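You operate a simulated robot arm through the tools that you are given. There is no shell and no other tool.

The job below is to be done with a simulated robot arm. You get a single attempt, and the scene is never put back.

Task
Set the rule stop by the job card and pull tape to it.
Fine: stop at the card's length; slacken its screw to move it, then tighten it; clip against the stop.

The check looks at the end state, three seconds after you hand in, the way a careful person would. Anything else that was tipped, shoved, dropped, spilled or broken makes it a failure.

Robot
A 7-joint arm with a two-finger parallel gripper, fixed in place. Base frame: the origin is at the foot of the arm, x ahead of it, y to its left, z up; the work surface is at about z = 820. Units: mm, degrees, N and s.
With the tool pointing down near the work surface it reaches from about 100 to 660 mm from the base axis. Its first joint turns from -66.0 to 66.0 degrees. Payload 1.57 kg.
The TCP is the grasp point between the finger pads, 30 mm short of the fingertips. In the tool frame z runs along the fingers and y along their closing line. Largest opening 80 mm; finger width 17, thickness 12; the body of the gripper, 40 by 82 mm, starts 80 mm behind the TCP.
Orientation is that of the tool frame in the base frame, as a unit quaternion [w, x, y, z]. With the fingers straight down and closing along the base's y, the tool's x points along the base's -x, its y along +y and its z along -z.

Tools
- The arm moves only by the tool arm_command. Its argument "plan" is a list of rows, each a list of 7 numbers: the shift along the base's x, y, z in units of 150 mm (1.0 is 150 mm), then the turn, a rotation vector about the base's x, y, z in units of 180 degrees (1.0 is 180 degrees), then the closure, from 0 (fully open) to 1 (shut). In form: [[dx, dy, dz, wx, wy, wz, gripper], ...]. A call has 1 to 20 rows; each row is the pose to reach, as a shift and turn from the pose commanded when the call began. A call with a number of a shift or a turn outside -1 to 1 is refused whole. A row lasts 0.2 s, in which the tool goes at most 50 mm and 8.6 degrees; a call with a longer step from one row to the next is refused whole, and so is a gripper value outside its range. Where a pose cannot be reached the arm comes as near as it can. A force on the tool above 40 N (or 10 N above the force at the start of the call, whichever is more), or a blocked arm, ends the call early, and 0.2 s more pass. The fingers move at their own pace (about 72 mm/s each) and stop on an object; they squeeze with about 42 N. The grip force told is the motor's: it shows also when the fingers shut on nothing. Time passes only in rows, and 0.2 s behind the last, so rows that repeat a pose let the fingers close. It gives the time, the measured TCP pose, the force on the tool (base axes), the opening and the grip force at its end, in the units of the frame above (readings bear some noise), with the torque about the TCP (base axes, N m) and any sound that the robot's microphone picked up, and new pictures: "views" is both (left out), scene, wrist or none.
- Cameras (640 x 400 px; columns grow to the right, rows downward): "scene" is fixed at [68.8, 446, 1424.1]; the picture's right is [-0.61, -0.79, 0.00], its down [-0.45, 0.35, -0.82] and it looks along [0.65, -0.50, -0.57] (base axes); focal length 363 px, centre (320, 200). "wrist" rides on the gripper at [72, -7, -122] in the tool frame; the picture's right is [0.09, 1.00, 0.00], its down [-0.84, 0.08, -0.54] and it looks along [-0.54, 0.05, 0.84] (tool axes); focal length 238 px, centre (320, 200). There is no depth. A picture from a camera that has moved, and an enlarged one, comes with that camera's place and axes in the base frame and with its lens.
- zoom(camera, box): a new picture of the part [left, top, right, bottom] of that camera's present view, enlarged. No time passes.
- finish_job(): hands the job in; it is judged then, once.

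Places have to be worked out from the pictures, the camera data and where the tool is seen. Open the gripper and draw the arm clear of the work before you hand the job in, unless the task says otherwise.

The tools are called after "Call:" as name(argument=value, ...) on one line, values as JSON. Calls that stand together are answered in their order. arm_command: Moves the arm, as the interface text tells. Its arguments: {"type":"object","properties":{"plan":{"type":"array","items":{"type":"array","items":{"type":"number"}}},"views":{"type":"string","enum":["both","scene","wrist","none"]}},"required":["plan"]} The other tools are called the same way: zoom (camera, box) takes an enlarged picture of a part of a camera's view; finish_job () hands the job in.

At the start:

```text
time_s: 0.0
eef_pos: [443.9, 112.3, 1158.5]
ee_rot: [0.0, 0.0, 1.0, 0.0]
force: [0.5, -0.1, 0.7]
torque: [0.04, -0.02, 0.01]
finger_gap: 80.1
grip_force: 0.0
```

scene: 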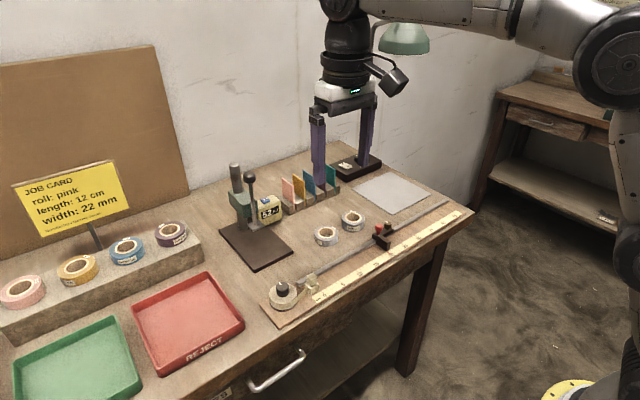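
wrist: 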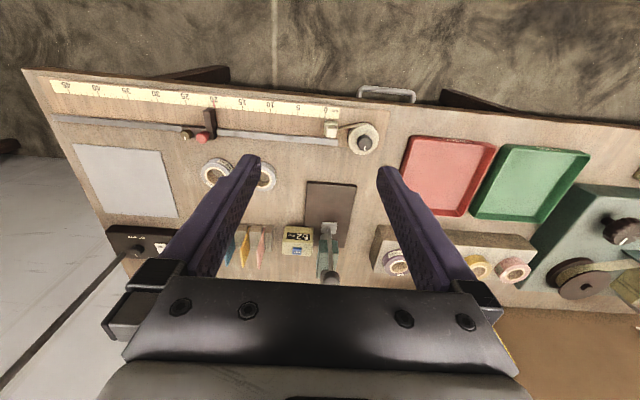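

I start by inspecting the job card and the rule with its stop, clip and tape, using enlarged views.

Call:
zoom(camera="scene", box=[0, 150, 140, 250])

Call:
zoom(camera="scene", box=[250, 190, 480, 334])

Call:
zoom(camera="wrist", box=[140, 70, 300, 170])

Call:
zoom(camera="wrist", box=[260, 80, 420, 180])

```text
4.00 times, centred on (70, 200) of scene
camera zoom: at [68.8, 446.0, 1424.1], right [-0.61, -0.79, 0.0], down [-0.45, 0.35, -0.82], along [0.65, -0.5, -0.57], focal length 1452 px, centre (1320, 200)
```

zoom: 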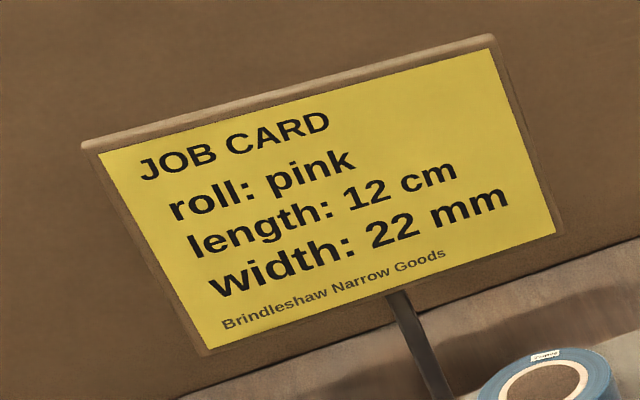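

```text
2.78 times, centred on (365, 262) of scene
camera zoom: at [68.8, 446.0, 1424.1], right [-0.61, -0.79, 0.0], down [-0.45, 0.35, -0.82], along [0.65, -0.5, -0.57], focal length 1008 px, centre (195, 28)
```

zoom: 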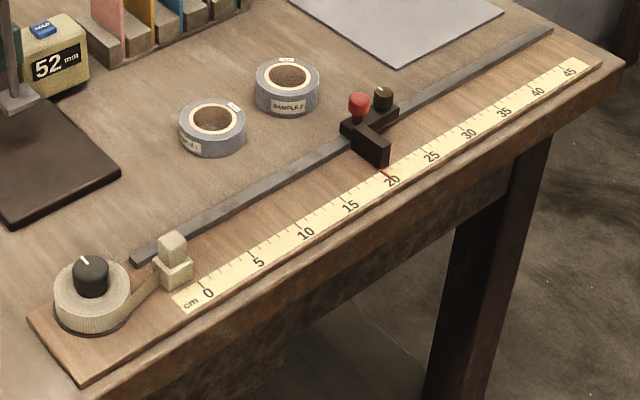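

```text
4.00 times, centred on (220, 120) of wrist
camera zoom: at [374.1, 105.7, 1280.5], right [-0.09, 1.0, 0.0], down [0.84, 0.08, 0.54], along [0.54, 0.05, -0.84], focal length 953 px, centre (720, 520)
```

zoom: 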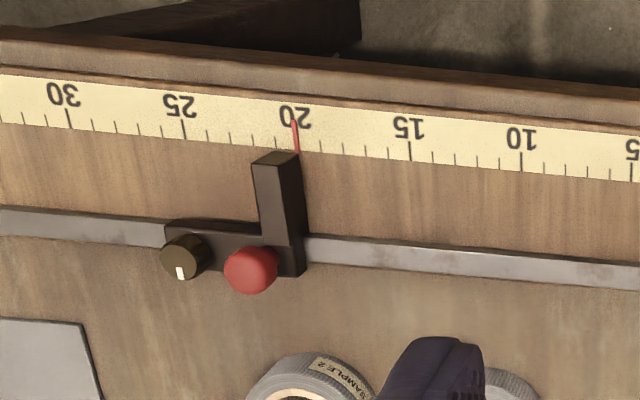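

```text
4.00 times, centred on (340, 130) of wrist
camera zoom: at [374.1, 105.7, 1280.5], right [-0.09, 1.0, 0.0], down [0.84, 0.08, 0.54], along [0.54, 0.05, -0.84], focal length 953 px, centre (240, 480)
```

zoom: 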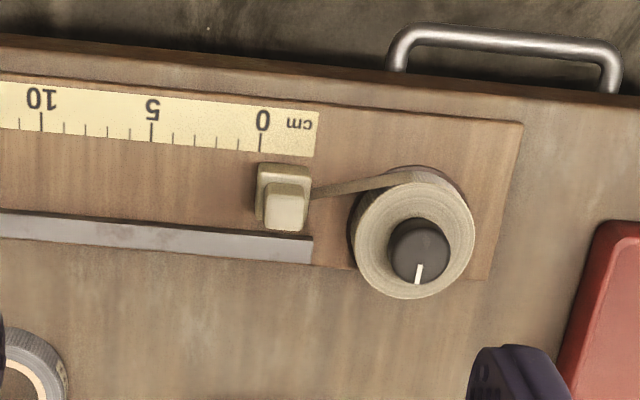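

The card asks for 12 cm; the stop's red pointer now sits near 20 cm, with a dark knob with a white mark (screw, about (527,-121,857)) and a taller red knob (about (526,-87,870)). I move the arm over towards the stop for a closer view.

Call:
arm_command(plan=[[0.075, -0.19, -0.14, 0, 0, 0, 0], [0.15, -0.38, -0.28, 0, 0, 0, 0], [0.225, -0.57, -0.42, 0, 0, 0, 0], [0.3, -0.76, -0.56, 0, 0, 0, 0], [0.373, -0.95, -0.72, 0, 0, 0, 0], [0.373, -0.95, -0.72, 0, 0, 0, 0]], views="wrist")

```text
time_s: 1.4
eef_pos: [500.9, -31.4, 1050.1]
ee_rot: [0.001, -0.001, 1.0, 0.0]
force: [0.3, 0.2, 0.6]
torque: [0.03, -0.01, 0.02]
finger_gap: 79.8
grip_force: 0.1
camera wrist: at [431.0, -37.5, 1171.9], right [-0.09, 1.0, 0.0], down [0.84, 0.08, 0.54], along [0.54, 0.05, -0.84], focal length 238 px, centre (320, 200)
```

wrist: 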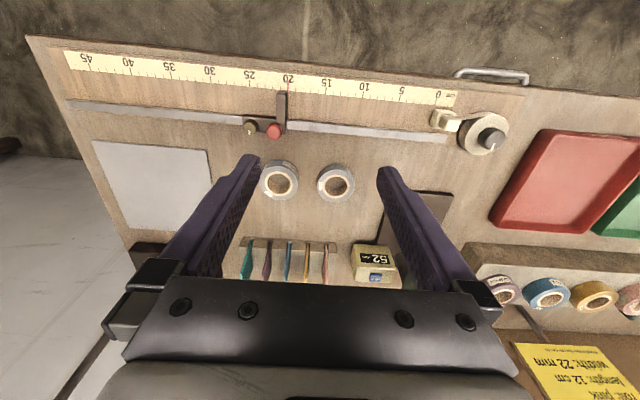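

The stop, clip and spindle are all in view now. I zoom in on the stop and the clip before going closer.

Call:
zoom(camera="wrist", box=[216, 70, 344, 150])

Call:
zoom(camera="wrist", box=[396, 80, 524, 160])

Call:
zoom(camera="scene", box=[340, 200, 436, 260])

Call:
zoom(camera="scene", box=[250, 260, 346, 320])

```text
5.00 times, centred on (280, 110) of wrist
camera zoom: at [431.0, -37.5, 1171.9], right [-0.09, 1.0, 0.0], down [0.84, 0.08, 0.54], along [0.54, 0.05, -0.84], focal length 1192 px, centre (520, 650)
```

zoom: 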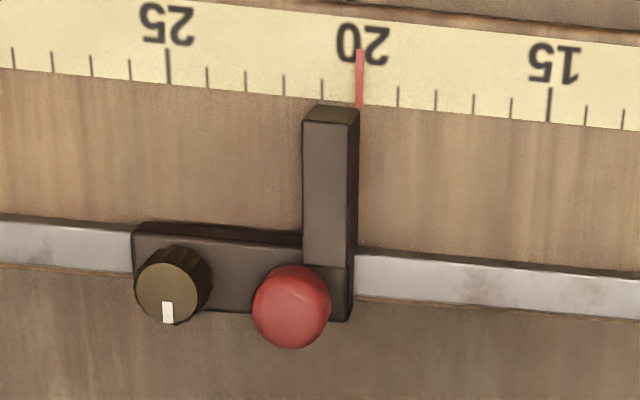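

```text
5.00 times, centred on (460, 120) of wrist
camera zoom: at [431.0, -37.5, 1171.9], right [-0.09, 1.0, 0.0], down [0.84, 0.08, 0.54], along [0.54, 0.05, -0.84], focal length 1192 px, centre (-380, 600)
```

zoom: 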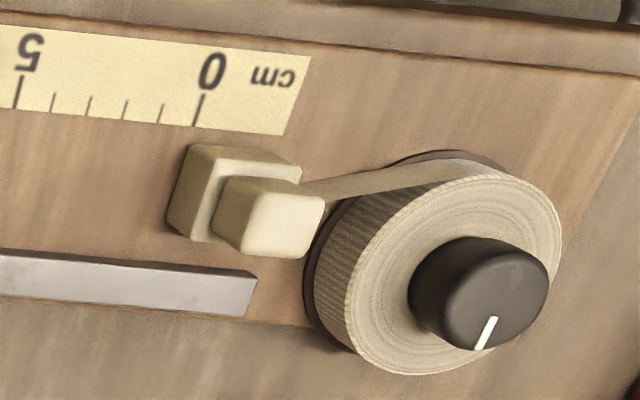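

```text
6.67 times, centred on (388, 230) of scene
camera zoom: at [68.8, 446.0, 1424.1], right [-0.61, -0.79, 0.0], down [-0.45, 0.35, -0.82], along [0.65, -0.5, -0.57], focal length 2419 px, centre (-133, 0)
```

zoom: 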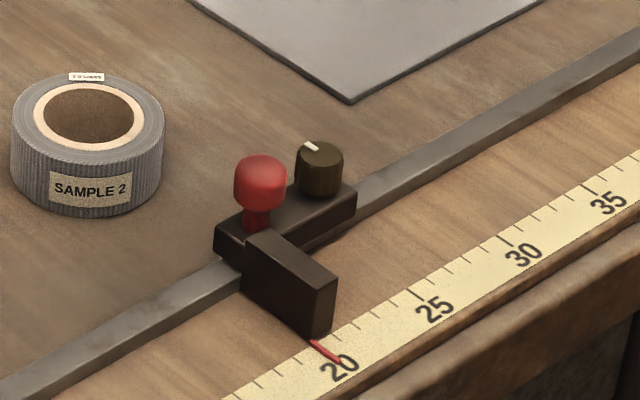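

```text
6.67 times, centred on (298, 290) of scene
camera zoom: at [68.8, 446.0, 1424.1], right [-0.61, -0.79, 0.0], down [-0.45, 0.35, -0.82], along [0.65, -0.5, -0.57], focal length 2419 px, centre (467, -400)
```

zoom: 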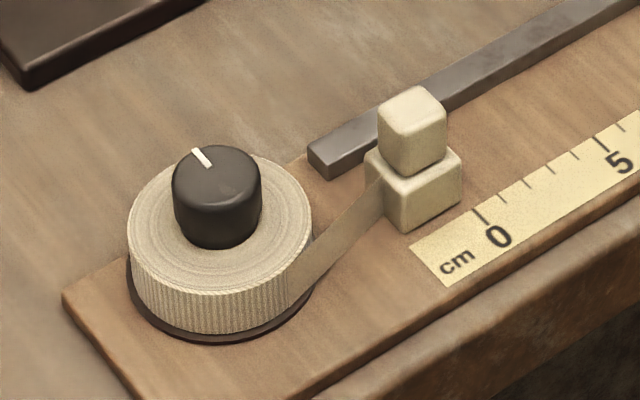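

The dark knurled knob's top is at about (528,-122,860), 18 mm across, its white mark pointing +x. The red handle is about 33 mm away in +y. I'll turn the gripper to close along x so it stays clear of the red handle, and hover over the knob.

Call:
arm_command(plan=[[0.016, -0.051, -0.02, 0, 0, 0.042, 0], [0.031, -0.102, -0.05, 0, 0, 0.084, 0], [0.047, -0.153, -0.1, 0, 0, 0.126, 0], [0.062, -0.204, -0.15, 0, 0, 0.168, 0], [0.078, -0.255, -0.2, 0, 0, 0.21, 0], [0.094, -0.306, -0.25, 0, 0, 0.252, 0], [0.109, -0.357, -0.3, 0, 0, 0.294, 0], [0.125, -0.408, -0.35, 0, 0, 0.336, 0], [0.14, -0.459, -0.4, 0, 0, 0.378, 0], [0.156, -0.51, -0.45, 0, 0, 0.42, 0], [0.171, -0.561, -0.5, 0, 0, 0.46, 0], [0.187, -0.613, -0.533, 0, 0, 0.5, 0], [0.187, -0.613, -0.533, 0, 0, 0.5, 0]], views="both")

```text
time_s: 4.2
eef_pos: [529.0, -122.6, 970.5]
ee_rot: [0.0, 0.708, -0.706, -0.001]
force: [0.0, -0.2, -0.5]
torque: [0.03, -0.01, -0.02]
finger_gap: 80.0
grip_force: 0.0
camera wrist: at [536.7, -194.0, 1092.5], right [-1.0, -0.09, 0.0], down [-0.08, 0.84, 0.54], along [-0.05, 0.54, -0.84], focal length 238 px, centre (320, 200)
```

scene: 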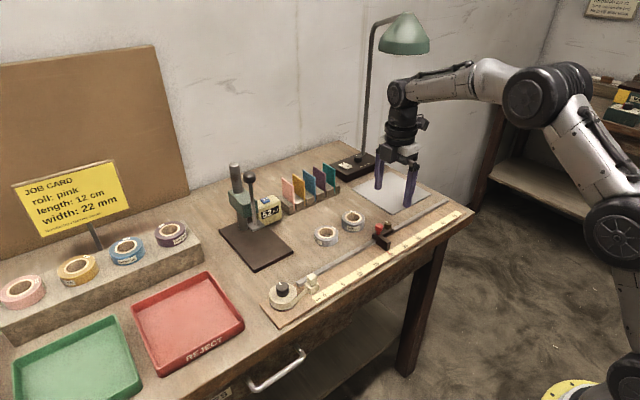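
wrist: 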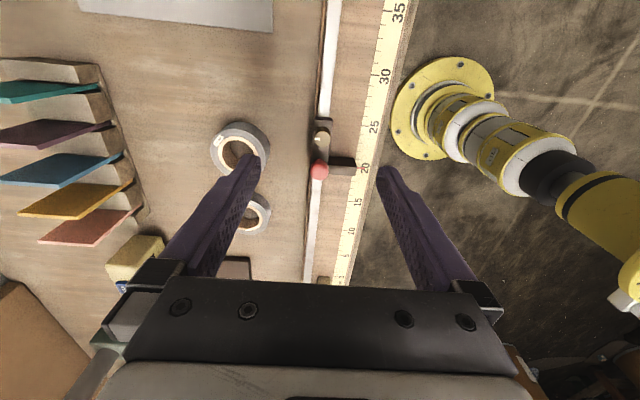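

The 90° turn was reached exactly and the tool hovers over the knob. I zoom in to check how well the TCP axis (expected near pixel (320.5,134.7) at knob height) lines up with the knob.

Call:
zoom(camera="wrist", box=[272, 100, 368, 160])

Call:
zoom(camera="wrist", box=[240, 100, 400, 200])

```text
6.67 times, centred on (320, 130) of wrist
camera zoom: at [536.7, -194.0, 1092.5], right [-1.0, -0.09, 0.0], down [-0.08, 0.84, 0.54], along [-0.05, 0.54, -0.84], focal length 1589 px, centre (320, 667)
```

zoom: 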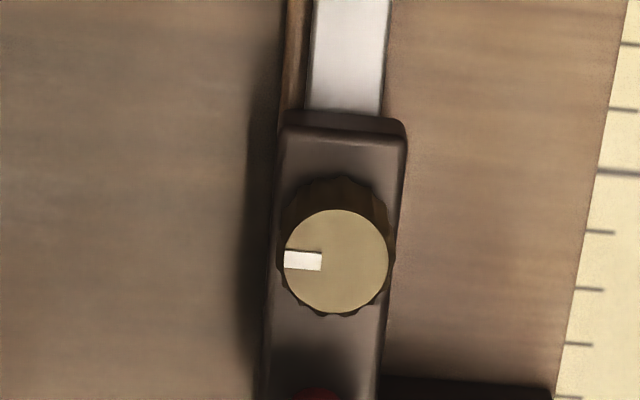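

```text
4.00 times, centred on (320, 150) of wrist
camera zoom: at [536.7, -194.0, 1092.5], right [-1.0, -0.09, 0.0], down [-0.08, 0.84, 0.54], along [-0.05, 0.54, -0.84], focal length 953 px, centre (320, 400)
```

zoom: 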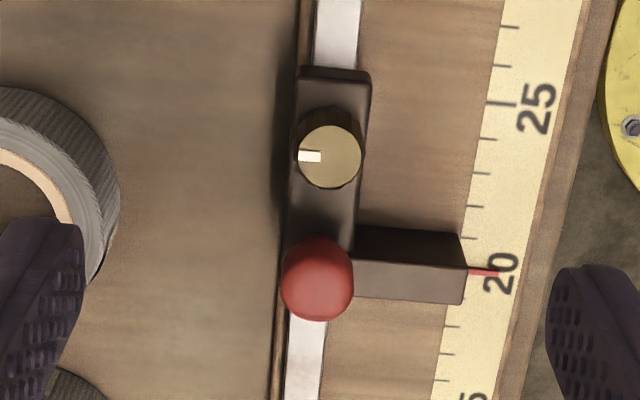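

The knob seems to sit at about (527,-119.5), slightly off the current axis. I go down to z≈920, still clear of everything, and turn +45° as a dry run of the joint range, to get another view for triangulation.

Call:
arm_command(plan=[[-0.002, 0.004, -0.06, 0, 0, 0.042, 0], [-0.004, 0.008, -0.12, 0, 0, 0.084, 0], [-0.006, 0.012, -0.18, 0, 0, 0.126, 0], [-0.008, 0.016, -0.24, 0, 0, 0.168, 0], [-0.01, 0.02, -0.3, 0, 0, 0.21, 0], [-0.01, 0.02, -0.333, 0, 0, 0.25, 0], [-0.01, 0.02, -0.333, 0, 0, 0.25, 0]], views="wrist")

```text
time_s: 5.8
eef_pos: [527.7, -119.6, 921.5]
ee_rot: [0.0, 0.924, -0.383, 0.0]
force: [-0.2, 0.5, -0.3]
torque: [-0.03, 0.0, -0.02]
finger_gap: 79.9
grip_force: 0.0
camera wrist: at [584.2, -165.3, 1042.1], right [-0.64, -0.77, 0.0], down [-0.65, 0.54, 0.54], along [-0.42, 0.35, -0.84], focal length 238 px, centre (320, 200)
```

wrist: 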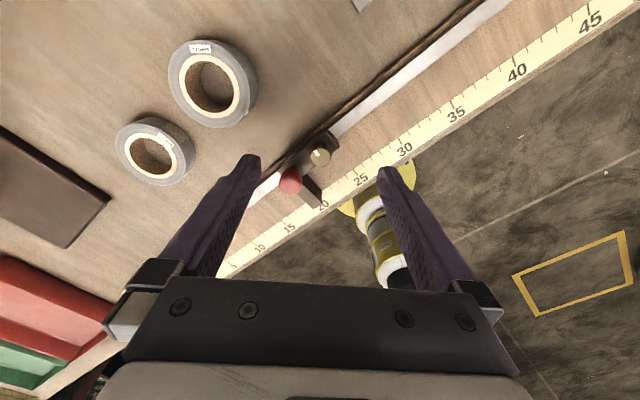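

+135° is reachable. I zoom to check the alignment of the knob with the tool axis (expected near (320.6,155) for a knob top at z≈863).

Call:
zoom(camera="wrist", box=[256, 120, 384, 200])

```text
5.00 times, centred on (320, 160) of wrist
camera zoom: at [584.2, -165.3, 1042.1], right [-0.64, -0.77, 0.0], down [-0.65, 0.54, 0.54], along [-0.42, 0.35, -0.84], focal length 1192 px, centre (320, 400)
```

zoom: 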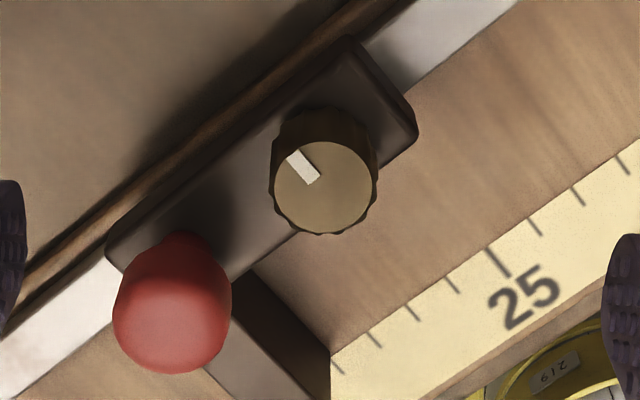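

The knob lines up well: centre about (527,-119), top near z≈865. I now turn back to the stroke's start (closing axis 45° off), narrow the fingers to about 34 mm, and stay high to check once more.

Call:
arm_command(plan=[[0, 0, 0, 0, 0, -0.045, 0.3], [0, 0, 0, 0, 0, -0.09, 0.575], [0, 0, 0, 0, 0, -0.135, 0.575], [0, 0, 0, 0, 0, -0.18, 0.575], [0, 0, 0, 0, 0, -0.225, 0.575], [0, 0, 0, 0, 0, -0.27, 0.575], [0, 0, 0, 0, 0, -0.315, 0.575], [0, 0, 0, 0, 0, -0.36, 0.575], [0, 0, 0, 0, 0, -0.405, 0.575], [0, 0, 0, 0, 0, -0.45, 0.575], [0, 0, 0, 0, 0, -0.48, 0.575], [0, 0, 0, 0, 0, -0.5, 0.575], [0, 0, 0, 0, 0, -0.5, 0.575]], views="wrist")

Call:
zoom(camera="wrist", box=[240, 100, 400, 200])

```text
time_s: 8.6
eef_pos: [526.9, -119.4, 920.8]
ee_rot: [0.0, -0.382, 0.924, 0.0]
force: [1.1, 0.6, -0.2]
torque: [0.0, -0.03, 0.01]
finger_gap: 33.9
grip_force: 0.1
camera wrist: at [482.6, -174.7, 1042.4], right [-0.77, 0.64, 0.0], down [0.54, 0.65, 0.54], along [0.35, 0.42, -0.84], focal length 238 px, centre (320, 200)
```

wrist: 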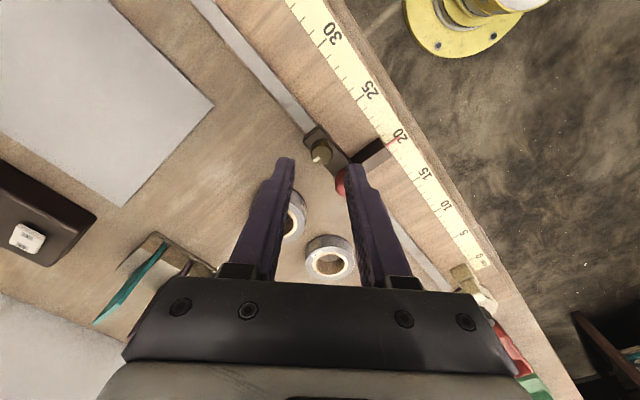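

```text
4.00 times, centred on (320, 150) of wrist
camera zoom: at [482.6, -174.7, 1042.4], right [-0.77, 0.64, 0.0], down [0.54, 0.65, 0.54], along [0.35, 0.42, -0.84], focal length 953 px, centre (320, 400)
```

zoom: 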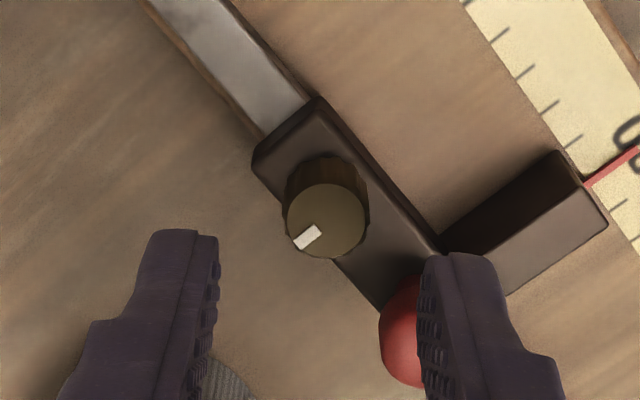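

The knob remains aligned with the tool axis, and by my geometry the right finger will pass the red handle with about 5 mm to spare. I descend to z≈884 (tips at ≈854) in small steps.

Call:
arm_command(plan=[[0.002, 0.002, -0.06, 0, 0, 0, 0.575], [0.003, 0.002, -0.12, 0, 0, 0, 0.575], [0.003, 0.002, -0.18, 0, 0, 0, 0.575], [0.003, 0.002, -0.22, 0, 0, 0, 0.575], [0.003, 0.002, -0.245, 0, 0, 0, 0.575], [0.003, 0.002, -0.245, 0, 0, 0, 0.575]], views="both")

Call:
zoom(camera="wrist", box=[240, 130, 400, 230])

Call:
zoom(camera="scene", box=[340, 190, 436, 250])

```text
time_s: 10.0
eef_pos: [527.4, -119.0, 884.8]
ee_rot: [0.0, -0.382, 0.924, 0.0]
force: [0.7, 0.7, 0.2]
torque: [-0.02, 0.04, -0.02]
finger_gap: 34.0
grip_force: 0.0
camera wrist: at [483.1, -174.2, 1005.7], right [-0.77, 0.64, 0.0], down [0.54, 0.65, 0.54], along [0.35, 0.42, -0.84], focal length 238 px, centre (320, 200)
```

scene: 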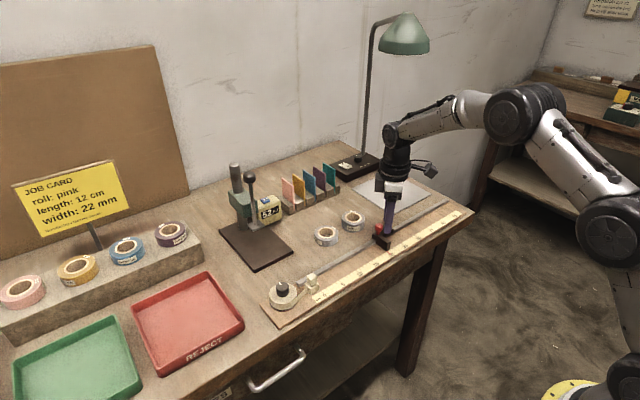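
wrist: 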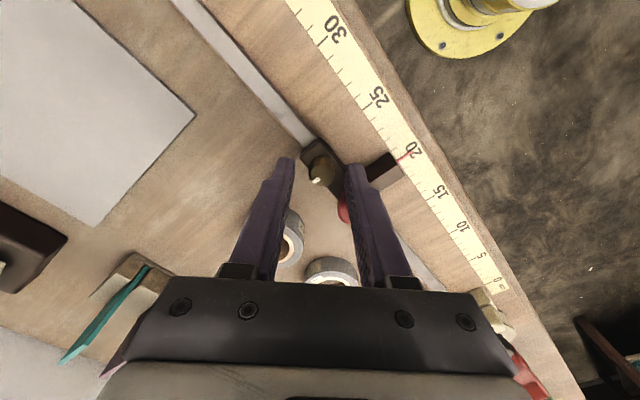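

```text
4.00 times, centred on (320, 180) of wrist
camera zoom: at [483.1, -174.2, 1005.7], right [-0.77, 0.64, 0.0], down [0.54, 0.65, 0.54], along [0.35, 0.42, -0.84], focal length 953 px, centre (320, 280)
```

zoom: 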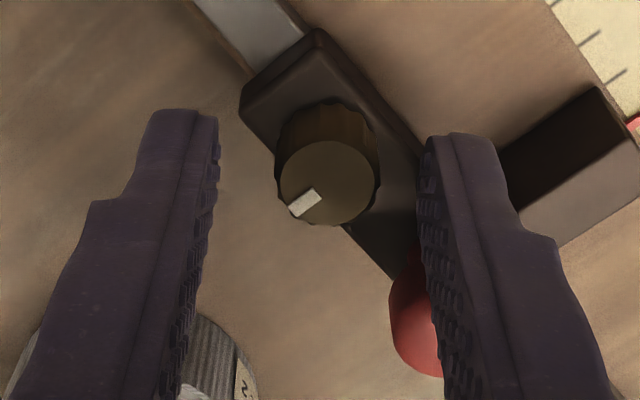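

```text
6.67 times, centred on (388, 220) of scene
camera zoom: at [68.8, 446.0, 1424.1], right [-0.61, -0.79, 0.0], down [-0.45, 0.35, -0.82], along [0.65, -0.5, -0.57], focal length 2419 px, centre (-133, 67)
```

zoom: 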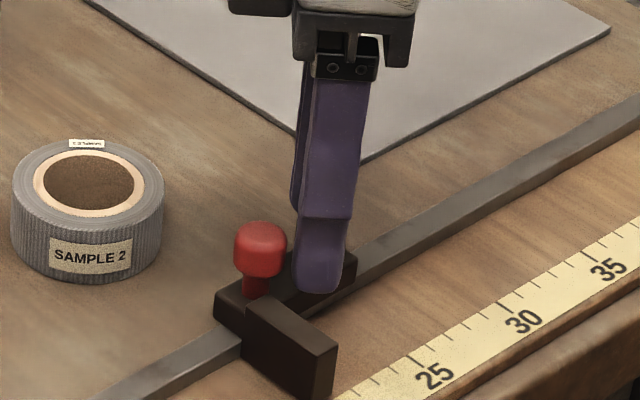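

The fingers straddle the knob evenly and clear of the red handle. I close on the knob.

Call:
arm_command(plan=[[0, 0, 0, 0, 0, 0, 0.8], [0, 0, 0, 0, 0, 0, 1], [0, 0, 0, 0, 0, 0, 1], [0, 0, 0, 0, 0, 0, 1]], views="wrist")

Call:
zoom(camera="wrist", box=[240, 130, 400, 230])

```text
time_s: 11.0
eef_pos: [526.0, -116.7, 883.7]
ee_rot: [-0.001, -0.382, 0.924, 0.001]
force: [-8.8, 8.2, 3.8]
torque: [-0.03, 0.1, -0.02]
finger_gap: 16.6
grip_force: 31.8
camera wrist: at [482.7, -173.6, 1005.7], right [-0.77, 0.64, 0.0], down [0.54, 0.65, 0.54], along [0.34, 0.42, -0.84], focal length 238 px, centre (320, 200)
```

wrist: 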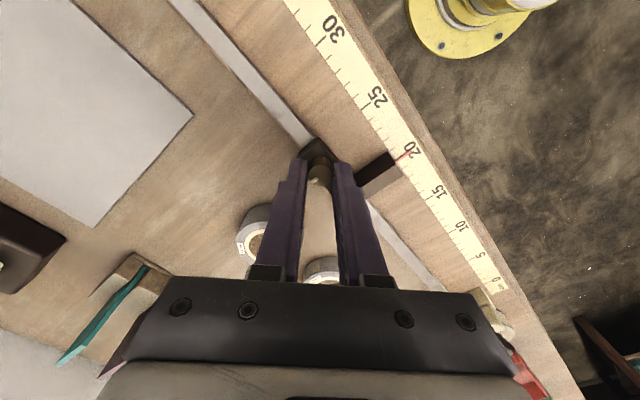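

```text
4.00 times, centred on (320, 180) of wrist
camera zoom: at [482.7, -173.6, 1005.7], right [-0.77, 0.64, 0.0], down [0.54, 0.65, 0.54], along [0.34, 0.42, -0.84], focal length 953 px, centre (320, 280)
```

zoom: 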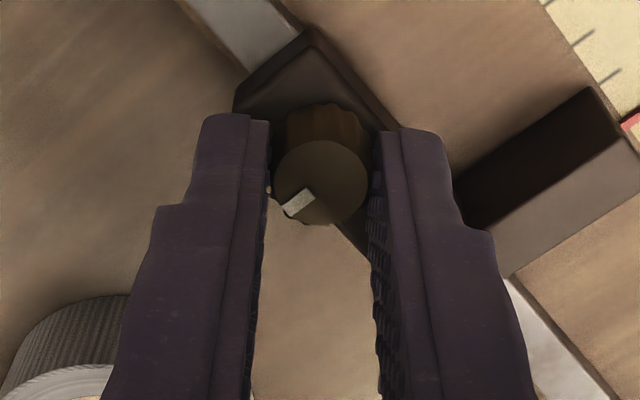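

The knob is gripped (gap 16.6 mm) with about 12 N of side load along the closing line, so the knob is about 1 mm towards (-x,+y). I ease the pose by that and turn counter-clockwise 45° to slacken, then check.

Call:
arm_command(plan=[[-0.006, 0.006, 0, 0, 0, 0, 1], [-0.006, 0.006, 0, 0, 0, 0.036, 1], [-0.006, 0.006, 0, 0, 0, 0.072, 1], [-0.006, 0.006, 0, 0, 0, 0.108, 1], [-0.006, 0.006, 0, 0, 0, 0.144, 1], [-0.006, 0.006, 0, 0, 0, 0.18, 1], [-0.006, 0.006, 0, 0, 0, 0.216, 1], [-0.006, 0.006, 0, 0, 0, 0.25, 1], [-0.006, 0.006, 0, 0, 0, 0.25, 1]], views="wrist")

Call:
zoom(camera="wrist", box=[240, 130, 400, 230])

```text
time_s: 13.0
eef_pos: [526.2, -117.2, 883.7]
ee_rot: [0.001, 0.708, -0.707, 0.0]
force: [-11.0, 1.5, 0.7]
torque: [0.11, 0.2, -0.1]
finger_gap: 16.6
grip_force: 31.6
camera wrist: at [534.5, -189.7, 1005.5], right [-1.0, -0.09, 0.0], down [-0.08, 0.84, 0.54], along [-0.05, 0.54, -0.84], focal length 238 px, centre (320, 200)
```

wrist: 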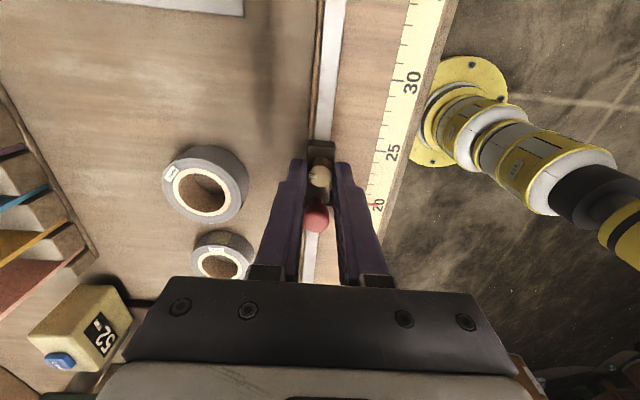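

```text
4.00 times, centred on (320, 180) of wrist
camera zoom: at [534.5, -189.7, 1005.5], right [-1.0, -0.09, 0.0], down [-0.08, 0.84, 0.54], along [-0.05, 0.54, -0.84], focal length 953 px, centre (320, 280)
```

zoom: 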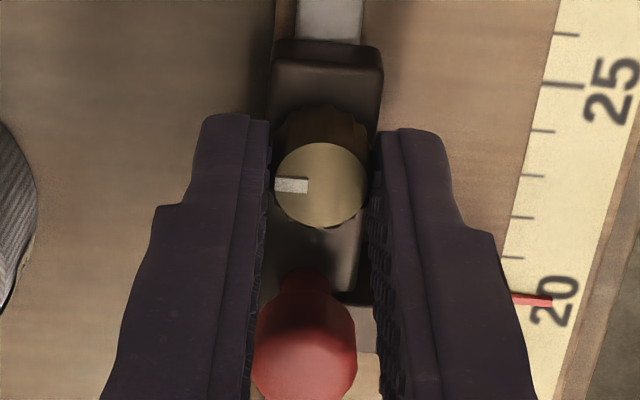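

The fingers turned 45° but the white mark still points to +x, so the pads slipped on the knob. I turn a little more in the same direction and read the torque to see how hard it resists.

Call:
arm_command(plan=[[-0.003, 0.003, 0, 0, 0, 0.03, 1], [-0.003, 0.003, 0, 0, 0, 0.06, 1]], views="none")

Call:
zoom(camera="wrist", box=[240, 130, 400, 230])

```text
time_s: 13.6
eef_pos: [525.4, -117.3, 884.8]
ee_rot: [0.0, 0.771, -0.637, -0.001]
force: [-10.0, 1.5, -0.8]
torque: [-0.11, 0.19, -0.21]
finger_gap: 16.5
grip_force: 31.4
```

```text
4.00 times, centred on (320, 180) of wrist
camera zoom: at [547.4, -186.6, 1005.5], right [-0.96, -0.28, 0.0], down [-0.23, 0.81, 0.54], along [-0.15, 0.52, -0.84], focal length 953 px, centre (320, 280)
```

zoom: 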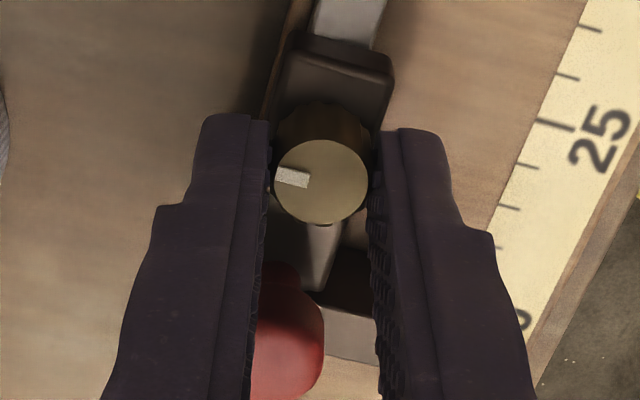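

The mark still hasn't moved and the torque is about 0.2 N·m against me, which may mean ccw is blocked or just too stiff. I test the other direction by a modest amount to learn which way the screw is free.

Call:
arm_command(plan=[[-0.002, 0.001, 0, 0, 0, -0.03, 1], [-0.002, 0.001, 0, 0, 0, -0.06, 1], [-0.002, 0.001, 0, 0, 0, -0.09, 1], [-0.002, 0.001, 0, 0, 0, -0.12, 1]], views="none")

Call:
zoom(camera="wrist", box=[240, 130, 400, 230])

```text
time_s: 14.6
eef_pos: [526.7, -117.4, 884.3]
ee_rot: [-0.001, -0.636, 0.771, 0.0]
force: [-4.8, -0.7, -5.5]
torque: [0.19, -0.05, -0.01]
finger_gap: 16.2
grip_force: 31.8
```

```text
4.00 times, centred on (320, 180) of wrist
camera zoom: at [520.7, -189.1, 1005.5], right [-1.0, 0.1, 0.0], down [0.08, 0.84, 0.54], along [0.05, 0.54, -0.84], focal length 953 px, centre (320, 280)
```

zoom: 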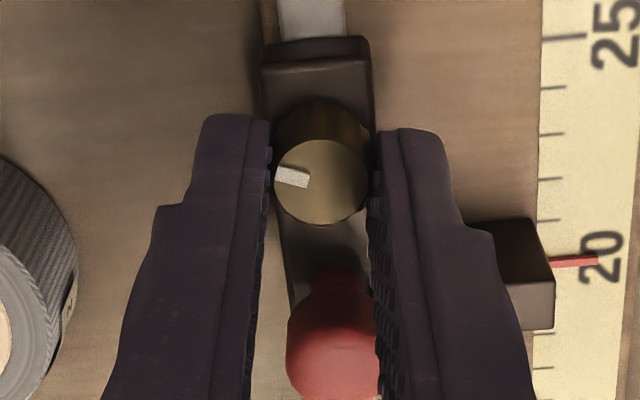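

The knob followed the fingers by about 22° clockwise with almost no torque, so clockwise is the free way and counter-clockwise is against its end. I continue clockwise to 42° off while reading the torque.

Call:
arm_command(plan=[[0, 0, 0, 0, 0, -0.04, 1], [0, 0, 0, 0, 0, -0.08, 1], [0, 0, 0, 0, 0, -0.12, 1], [0, 0, 0, 0, 0, -0.16, 1], [0, 0, 0, 0, 0, -0.2, 1]], views="none")

Call:
zoom(camera="wrist", box=[240, 130, 400, 230])

Call:
zoom(camera="scene", box=[340, 190, 436, 250])

```text
time_s: 15.8
eef_pos: [526.8, -118.1, 884.9]
ee_rot: [0.002, -0.367, 0.93, -0.001]
force: [12.6, -2.8, -14.7]
torque: [-0.42, 0.23, 0.0]
finger_gap: 16.5
grip_force: 32.3
```

```text
4.00 times, centred on (320, 180) of wrist
camera zoom: at [480.2, -171.6, 1005.5], right [-0.75, 0.67, 0.0], down [0.56, 0.63, 0.54], along [0.36, 0.4, -0.84], focal length 953 px, centre (320, 280)
```

zoom: 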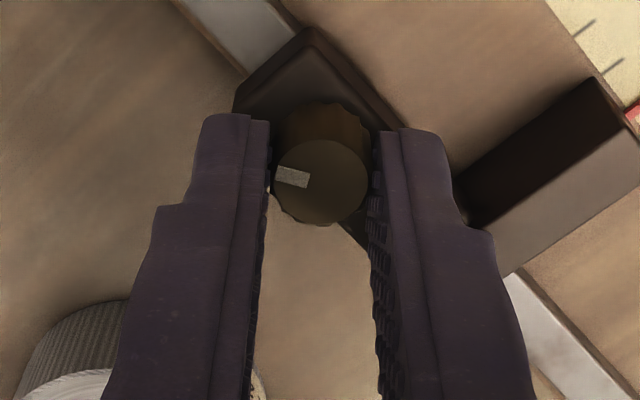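

```text
6.67 times, centred on (388, 220) of scene
camera zoom: at [69.3, 445.9, 1424.1], right [-0.61, -0.79, 0.0], down [-0.45, 0.35, -0.82], along [0.65, -0.5, -0.57], focal length 2419 px, centre (-133, 67)
```

zoom: 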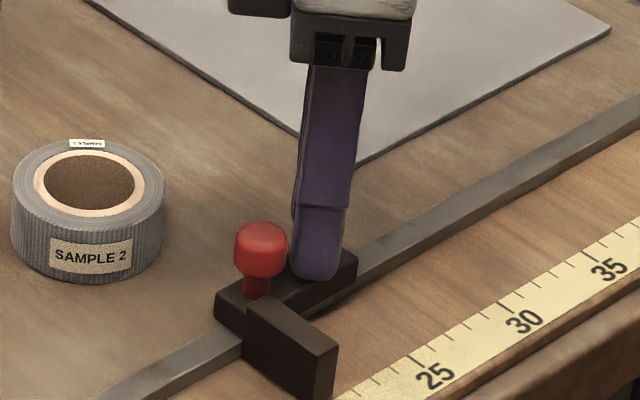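

The knob turned with the fingers another ~37° clockwise at zero torque (about 58° in all). I now check whether the stop is loose: a gentle 3 mm shift in +y, watching the force.

Call:
arm_command(plan=[[0, 0.007, 0, 0, 0, 0, 1], [0, 0.013, 0, 0, 0, 0, 1], [0, 0.02, 0, 0, 0, 0, 1]], views="none")

Call:
zoom(camera="wrist", box=[320, 110, 480, 210])

```text
time_s: 16.6
eef_pos: [526.1, -118.4, 883.9]
ee_rot: [0.001, -0.368, 0.93, -0.003]
force: [13.2, -27.7, -15.6]
torque: [-0.05, -0.48, 0.04]
finger_gap: 16.5
grip_force: 31.5
```

```text
4.00 times, centred on (400, 160) of wrist
camera zoom: at [480.1, -171.1, 1005.7], right [-0.75, 0.66, -0.01], down [0.56, 0.63, 0.54], along [0.36, 0.4, -0.84], focal length 953 px, centre (0, 360)
```

zoom: 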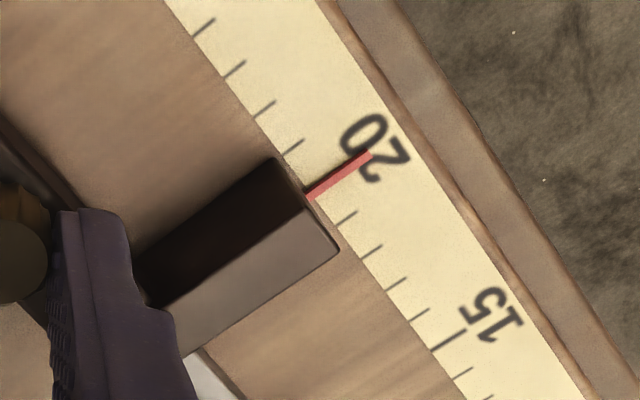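

The stop is still locked (27 N in y with no motion of the pointer), so I back off the push. I then open, swing the fingers back to 135°, regrip and continue clockwise.

Call:
arm_command(plan=[[0.003, -0.022, 0, 0, 0, 0, 1], [0.003, -0.022, 0, 0, 0, 0, 0.575], [0.003, -0.022, 0, 0, 0, 0, 0.575], [0.003, -0.022, 0, 0, 0, 0.045, 0.575], [0.003, -0.022, 0, 0, 0, 0.09, 0.575], [0.003, -0.022, 0, 0, 0, 0.135, 0.575], [0.003, -0.022, 0, 0, 0, 0.18, 0.575], [0.003, -0.022, 0, 0, 0, 0.225, 0.575], [0.003, -0.022, 0, 0, 0, 0.27, 0.575], [0.003, -0.022, 0, 0, 0, 0.315, 0.575], [0.003, -0.022, 0, 0, 0, 0.36, 0.575], [0.003, -0.022, 0, 0, 0, 0.405, 0.575], [0.003, -0.022, 0, 0, 0, 0.45, 0.575], [0.003, -0.022, 0, 0, 0, 0.49, 0.575], [0.003, -0.022, 0, 0, 0, 0.51, 0.575], [0.003, -0.022, 0, 0, 0, 0.51, 0.575]], views="wrist")

Call:
zoom(camera="wrist", box=[240, 130, 400, 230])

```text
time_s: 20.0
eef_pos: [527.1, -118.2, 884.5]
ee_rot: [-0.001, 0.924, -0.382, 0.0]
force: [0.1, -0.7, 0.2]
torque: [0.03, -0.03, -0.01]
finger_gap: 34.2
grip_force: 0.0
camera wrist: at [583.7, -163.5, 1005.4], right [-0.64, -0.77, 0.0], down [-0.65, 0.54, 0.54], along [-0.42, 0.35, -0.84], focal length 238 px, centre (320, 200)
```

wrist: 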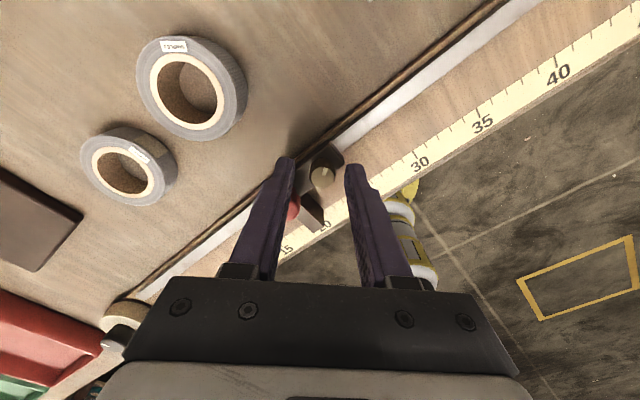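

```text
4.00 times, centred on (320, 180) of wrist
camera zoom: at [583.7, -163.5, 1005.4], right [-0.64, -0.77, 0.0], down [-0.65, 0.54, 0.54], along [-0.42, 0.35, -0.84], focal length 953 px, centre (320, 280)
```

zoom: 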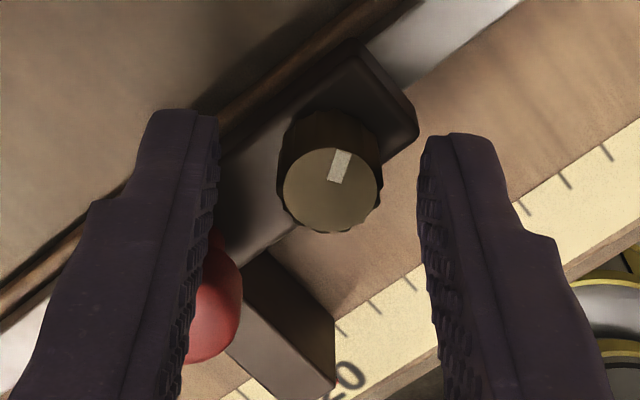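

The mark now points about -55°, confirming the clockwise turn so far. The knob centre appears about 1.4 mm to the picture's right of the grip axis, so I shift by that, close, and turn another ~92° clockwise.

Call:
arm_command(plan=[[-0.003, -0.008, 0, 0, 0, 0, 0.575], [-0.003, -0.008, 0, 0, 0, 0, 1], [-0.003, -0.008, 0, 0, 0, 0, 1], [-0.003, -0.008, 0, 0, 0, 0, 1]], views="none")

Call:
arm_command(plan=[[0, 0, 0, 0, 0, -0.043, 1], [0, 0, 0, 0, 0, -0.086, 1], [0, 0, 0, 0, 0, -0.129, 1], [0, 0, 0, 0, 0, -0.172, 1], [0, 0, 0, 0, 0, -0.215, 1], [0, 0, 0, 0, 0, -0.258, 1]], views="none")

Call:
zoom(camera="wrist", box=[240, 130, 400, 230])

```text
time_s: 21.0
eef_pos: [526.2, -119.9, 883.4]
ee_rot: [0.0, 0.924, -0.383, 0.0]
force: [-1.6, -2.1, 1.1]
torque: [0.02, 0.11, -0.01]
finger_gap: 16.3
grip_force: 32.0
```

```text
time_s: 22.4
eef_pos: [525.8, -118.6, 883.3]
ee_rot: [0.0, -0.697, 0.717, 0.0]
force: [1.2, -0.3, -5.5]
torque: [-0.09, 0.04, -0.02]
finger_gap: 16.7
grip_force: 32.2
```

```text
4.00 times, centred on (320, 180) of wrist
camera zoom: at [532.2, -190.8, 1005.2], right [-1.0, -0.06, 0.0], down [-0.05, 0.84, 0.54], along [-0.04, 0.54, -0.84], focal length 953 px, centre (320, 280)
```

zoom: 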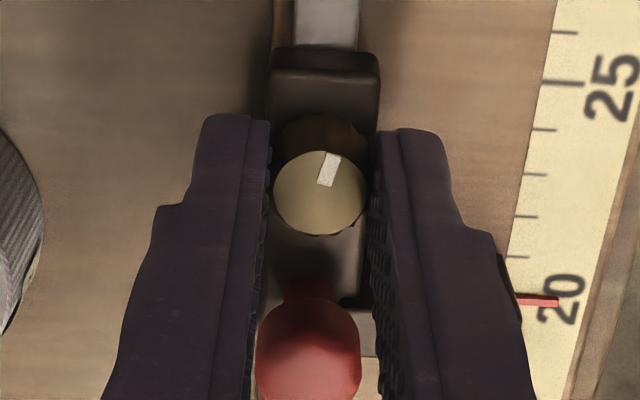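

The grip is now well centred and the knob follows (mark about -100°) at practically no torque. I continue clockwise another ~46°.

Call:
arm_command(plan=[[0, 0, 0, 0, 0, -0.043, 1], [0, 0, 0, 0, 0, -0.086, 1], [0, 0, 0, 0, 0, -0.129, 1], [0, 0, 0, 0, 0, -0.172, 1], [0, 0, 0, 0, 0, -0.215, 1], [0, 0, 0, 0, 0, -0.255, 1]], views="none")

Call:
zoom(camera="wrist", box=[240, 130, 400, 230])

```text
time_s: 23.8
eef_pos: [526.2, -119.0, 885.6]
ee_rot: [0.0, -0.363, 0.932, 0.0]
force: [-0.7, 0.4, -1.1]
torque: [0.03, 0.31, 0.25]
finger_gap: 16.8
grip_force: 31.8
```

```text
4.00 times, centred on (320, 180) of wrist
camera zoom: at [478.8, -172.2, 1006.0], right [-0.74, 0.67, 0.0], down [0.56, 0.62, 0.54], along [0.36, 0.4, -0.84], focal length 953 px, centre (320, 280)
```

zoom: 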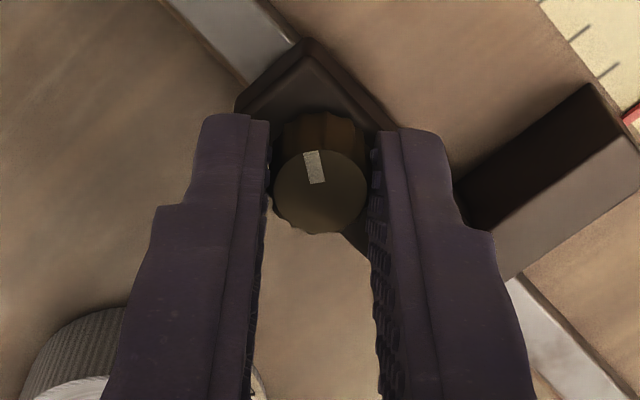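

The knob has now met a second end at about -122° (fingers slipped, torque 0.25 N·m). I test again whether the stop is free with a gentle +y shift.

Call:
arm_command(plan=[[0, 0.007, 0, 0, 0, 0, 1], [0, 0.013, 0, 0, 0, 0, 1], [0, 0.02, 0, 0, 0, 0, 1]], views="none")

Call:
zoom(camera="wrist", box=[320, 110, 480, 210])

```text
time_s: 24.6
eef_pos: [526.2, -115.4, 884.5]
ee_rot: [0.0, -0.363, 0.932, 0.0]
force: [-2.0, -1.3, 1.5]
torque: [0.04, 0.25, 0.05]
finger_gap: 16.4
grip_force: 31.9
```

```text
4.00 times, centred on (400, 160) of wrist
camera zoom: at [478.9, -169.4, 1005.9], right [-0.74, 0.67, 0.0], down [0.56, 0.62, 0.54], along [0.36, 0.4, -0.84], focal length 953 px, centre (0, 360)
```

zoom: 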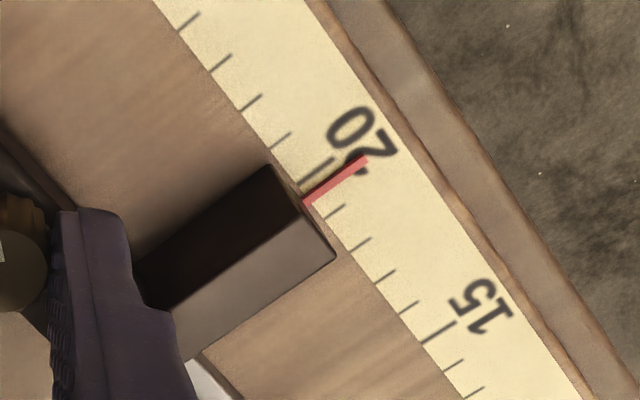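

The stop is free now: it slid about 3 mm with only ~1 N, so clockwise slackens and counter-clockwise (mark to +x) tightens. I slide the stop by the gripped knob 74 mm along +y towards 12 cm, then will measure.

Call:
arm_command(plan=[[0, 0.04, 0, 0, 0, 0, 1], [0, 0.09, 0, 0, 0, 0, 1], [0, 0.14, 0, 0, 0, 0, 1], [0, 0.19, 0, 0, 0, 0, 1], [0, 0.24, 0, 0, 0, 0, 1], [0, 0.29, 0, 0, 0, 0, 1], [0, 0.34, 0, 0, 0, 0, 1], [0, 0.39, 0, 0, 0, 0, 1], [0, 0.43, 0, 0, 0, 0, 1], [0, 0.47, 0, 0, 0, 0, 1], [0, 0.493, 0, 0, 0, 0, 1], [0, 0.493, 0, 0, 0, 0, 1]], views="both")

Call:
zoom(camera="wrist", box=[350, 110, 446, 170])

Call:
zoom(camera="scene", box=[310, 210, 406, 270])

```text
time_s: 27.2
eef_pos: [525.5, -40.6, 884.7]
ee_rot: [0.0, -0.365, 0.931, 0.001]
force: [-4.6, 0.8, 7.6]
torque: [0.07, 0.35, 0.07]
finger_gap: 16.8
grip_force: 31.8
camera wrist: at [479.0, -95.2, 1005.9], right [-0.74, 0.67, 0.0], down [0.56, 0.62, 0.54], along [0.36, 0.4, -0.84], focal length 238 px, centre (320, 200)
```

scene: 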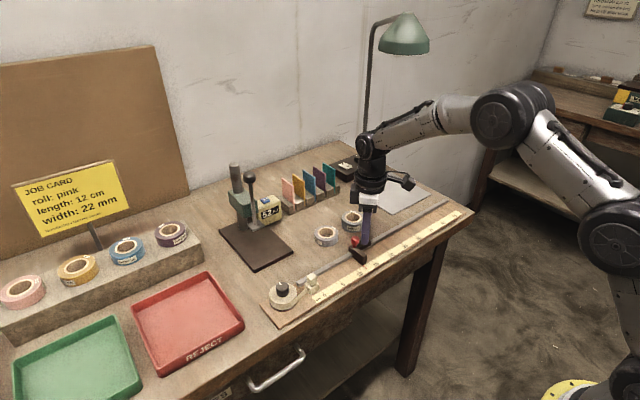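
wrist: 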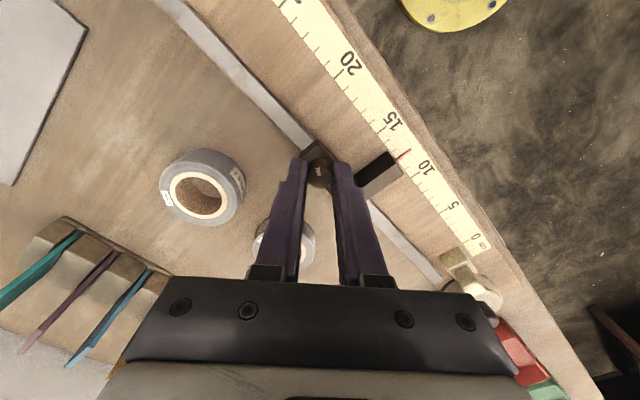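

```text
6.67 times, centred on (398, 140) of wrist
camera zoom: at [479.0, -95.2, 1005.9], right [-0.74, 0.67, 0.0], down [0.56, 0.62, 0.54], along [0.36, 0.4, -0.84], focal length 1589 px, centre (-200, 600)
```

zoom: 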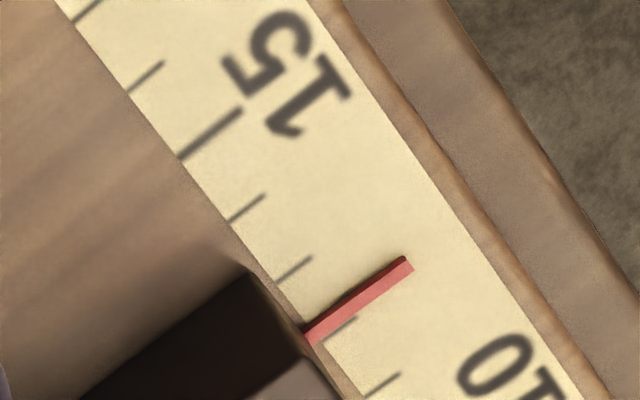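

```text
6.67 times, centred on (358, 240) of scene
camera zoom: at [68.5, 446.1, 1424.1], right [-0.61, -0.79, 0.0], down [-0.45, 0.35, -0.82], along [0.65, -0.5, -0.57], focal length 2419 px, centre (67, -67)
```

zoom: 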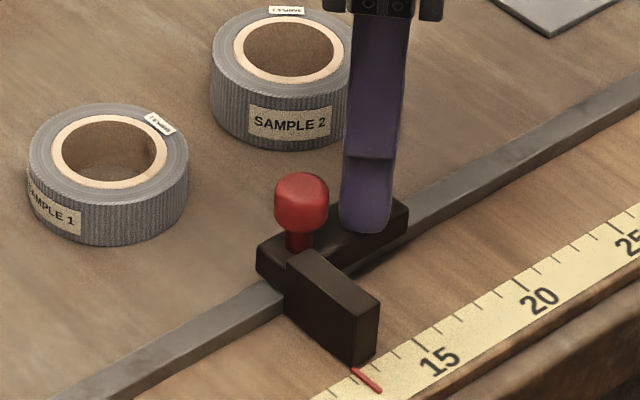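

The pointer now reads about 12.2 in this slanted view, or 12.3 after correcting for its height above the rule, which agrees with the 77 mm moved from 20.0. I move the last 3.0 mm and check before tightening.

Call:
arm_command(plan=[[0, 0.01, 0, 0, 0, 0, 1], [0, 0.02, 0, 0, 0, 0, 1], [0, 0.02, 0, 0, 0, 0, 1]], views="none")

Call:
zoom(camera="wrist", box=[350, 110, 446, 170])

Call:
zoom(camera="wrist", box=[240, 130, 400, 230])

```text
time_s: 28.0
eef_pos: [525.6, -38.6, 884.4]
ee_rot: [0.0, -0.363, 0.932, 0.0]
force: [-7.5, -0.7, 8.3]
torque: [0.14, -0.18, 0.0]
finger_gap: 16.8
grip_force: 32.1
```

```text
6.67 times, centred on (398, 140) of wrist
camera zoom: at [479.0, -92.4, 1005.9], right [-0.74, 0.67, 0.0], down [0.56, 0.62, 0.54], along [0.36, 0.4, -0.84], focal length 1589 px, centre (-200, 600)
```

zoom: 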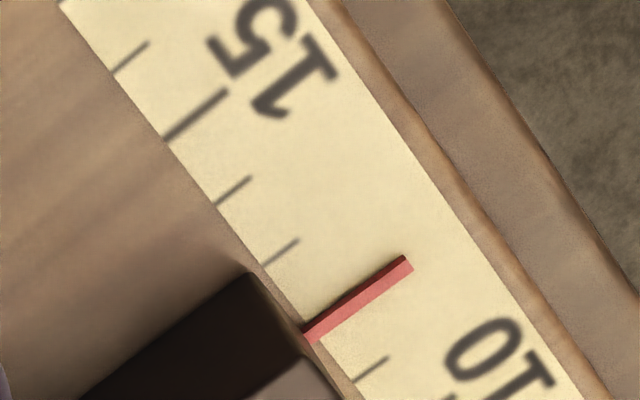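

```text
4.00 times, centred on (320, 180) of wrist
camera zoom: at [479.0, -92.4, 1005.9], right [-0.74, 0.67, 0.0], down [0.56, 0.62, 0.54], along [0.36, 0.4, -0.84], focal length 953 px, centre (320, 280)
```

zoom: 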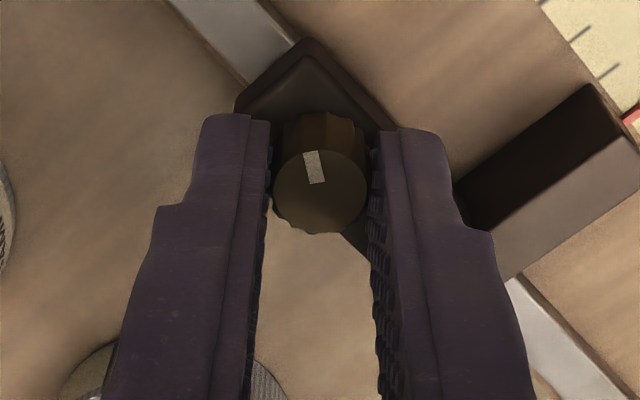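

Apparent reading is now 11.9, i.e. about 12.0 after the parallax correction, matching an 80.0 mm travel from 20.0. I tighten by turning counter-clockwise ~93° while holding the position.

Call:
arm_command(plan=[[-0.003, 0, 0, 0, 0, 0, 1], [-0.003, 0, 0, 0, 0, 0.043, 1], [-0.003, 0, 0, 0, 0, 0.086, 1], [-0.003, 0, 0, 0, 0, 0.129, 1], [-0.003, 0, 0, 0, 0, 0.172, 1], [-0.003, 0, 0, 0, 0, 0.215, 1], [-0.003, 0, 0, 0, 0, 0.258, 1]], views="none")

Call:
zoom(camera="wrist", box=[240, 130, 400, 230])

```text
time_s: 29.6
eef_pos: [527.1, -39.2, 886.0]
ee_rot: [0.001, -0.702, 0.712, 0.0]
force: [7.4, 0.0, -0.5]
torque: [0.63, 0.02, 0.01]
finger_gap: 16.3
grip_force: 32.4
```

```text
4.00 times, centred on (320, 180) of wrist
camera zoom: at [532.8, -110.7, 1005.9], right [-1.0, -0.08, 0.0], down [-0.07, 0.84, 0.54], along [-0.04, 0.54, -0.84], focal length 953 px, centre (320, 280)
```

zoom: 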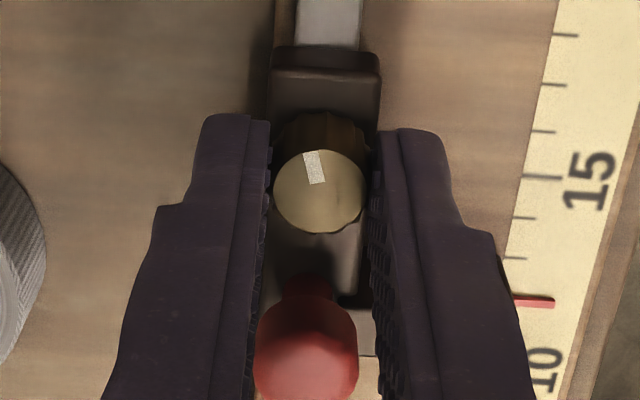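

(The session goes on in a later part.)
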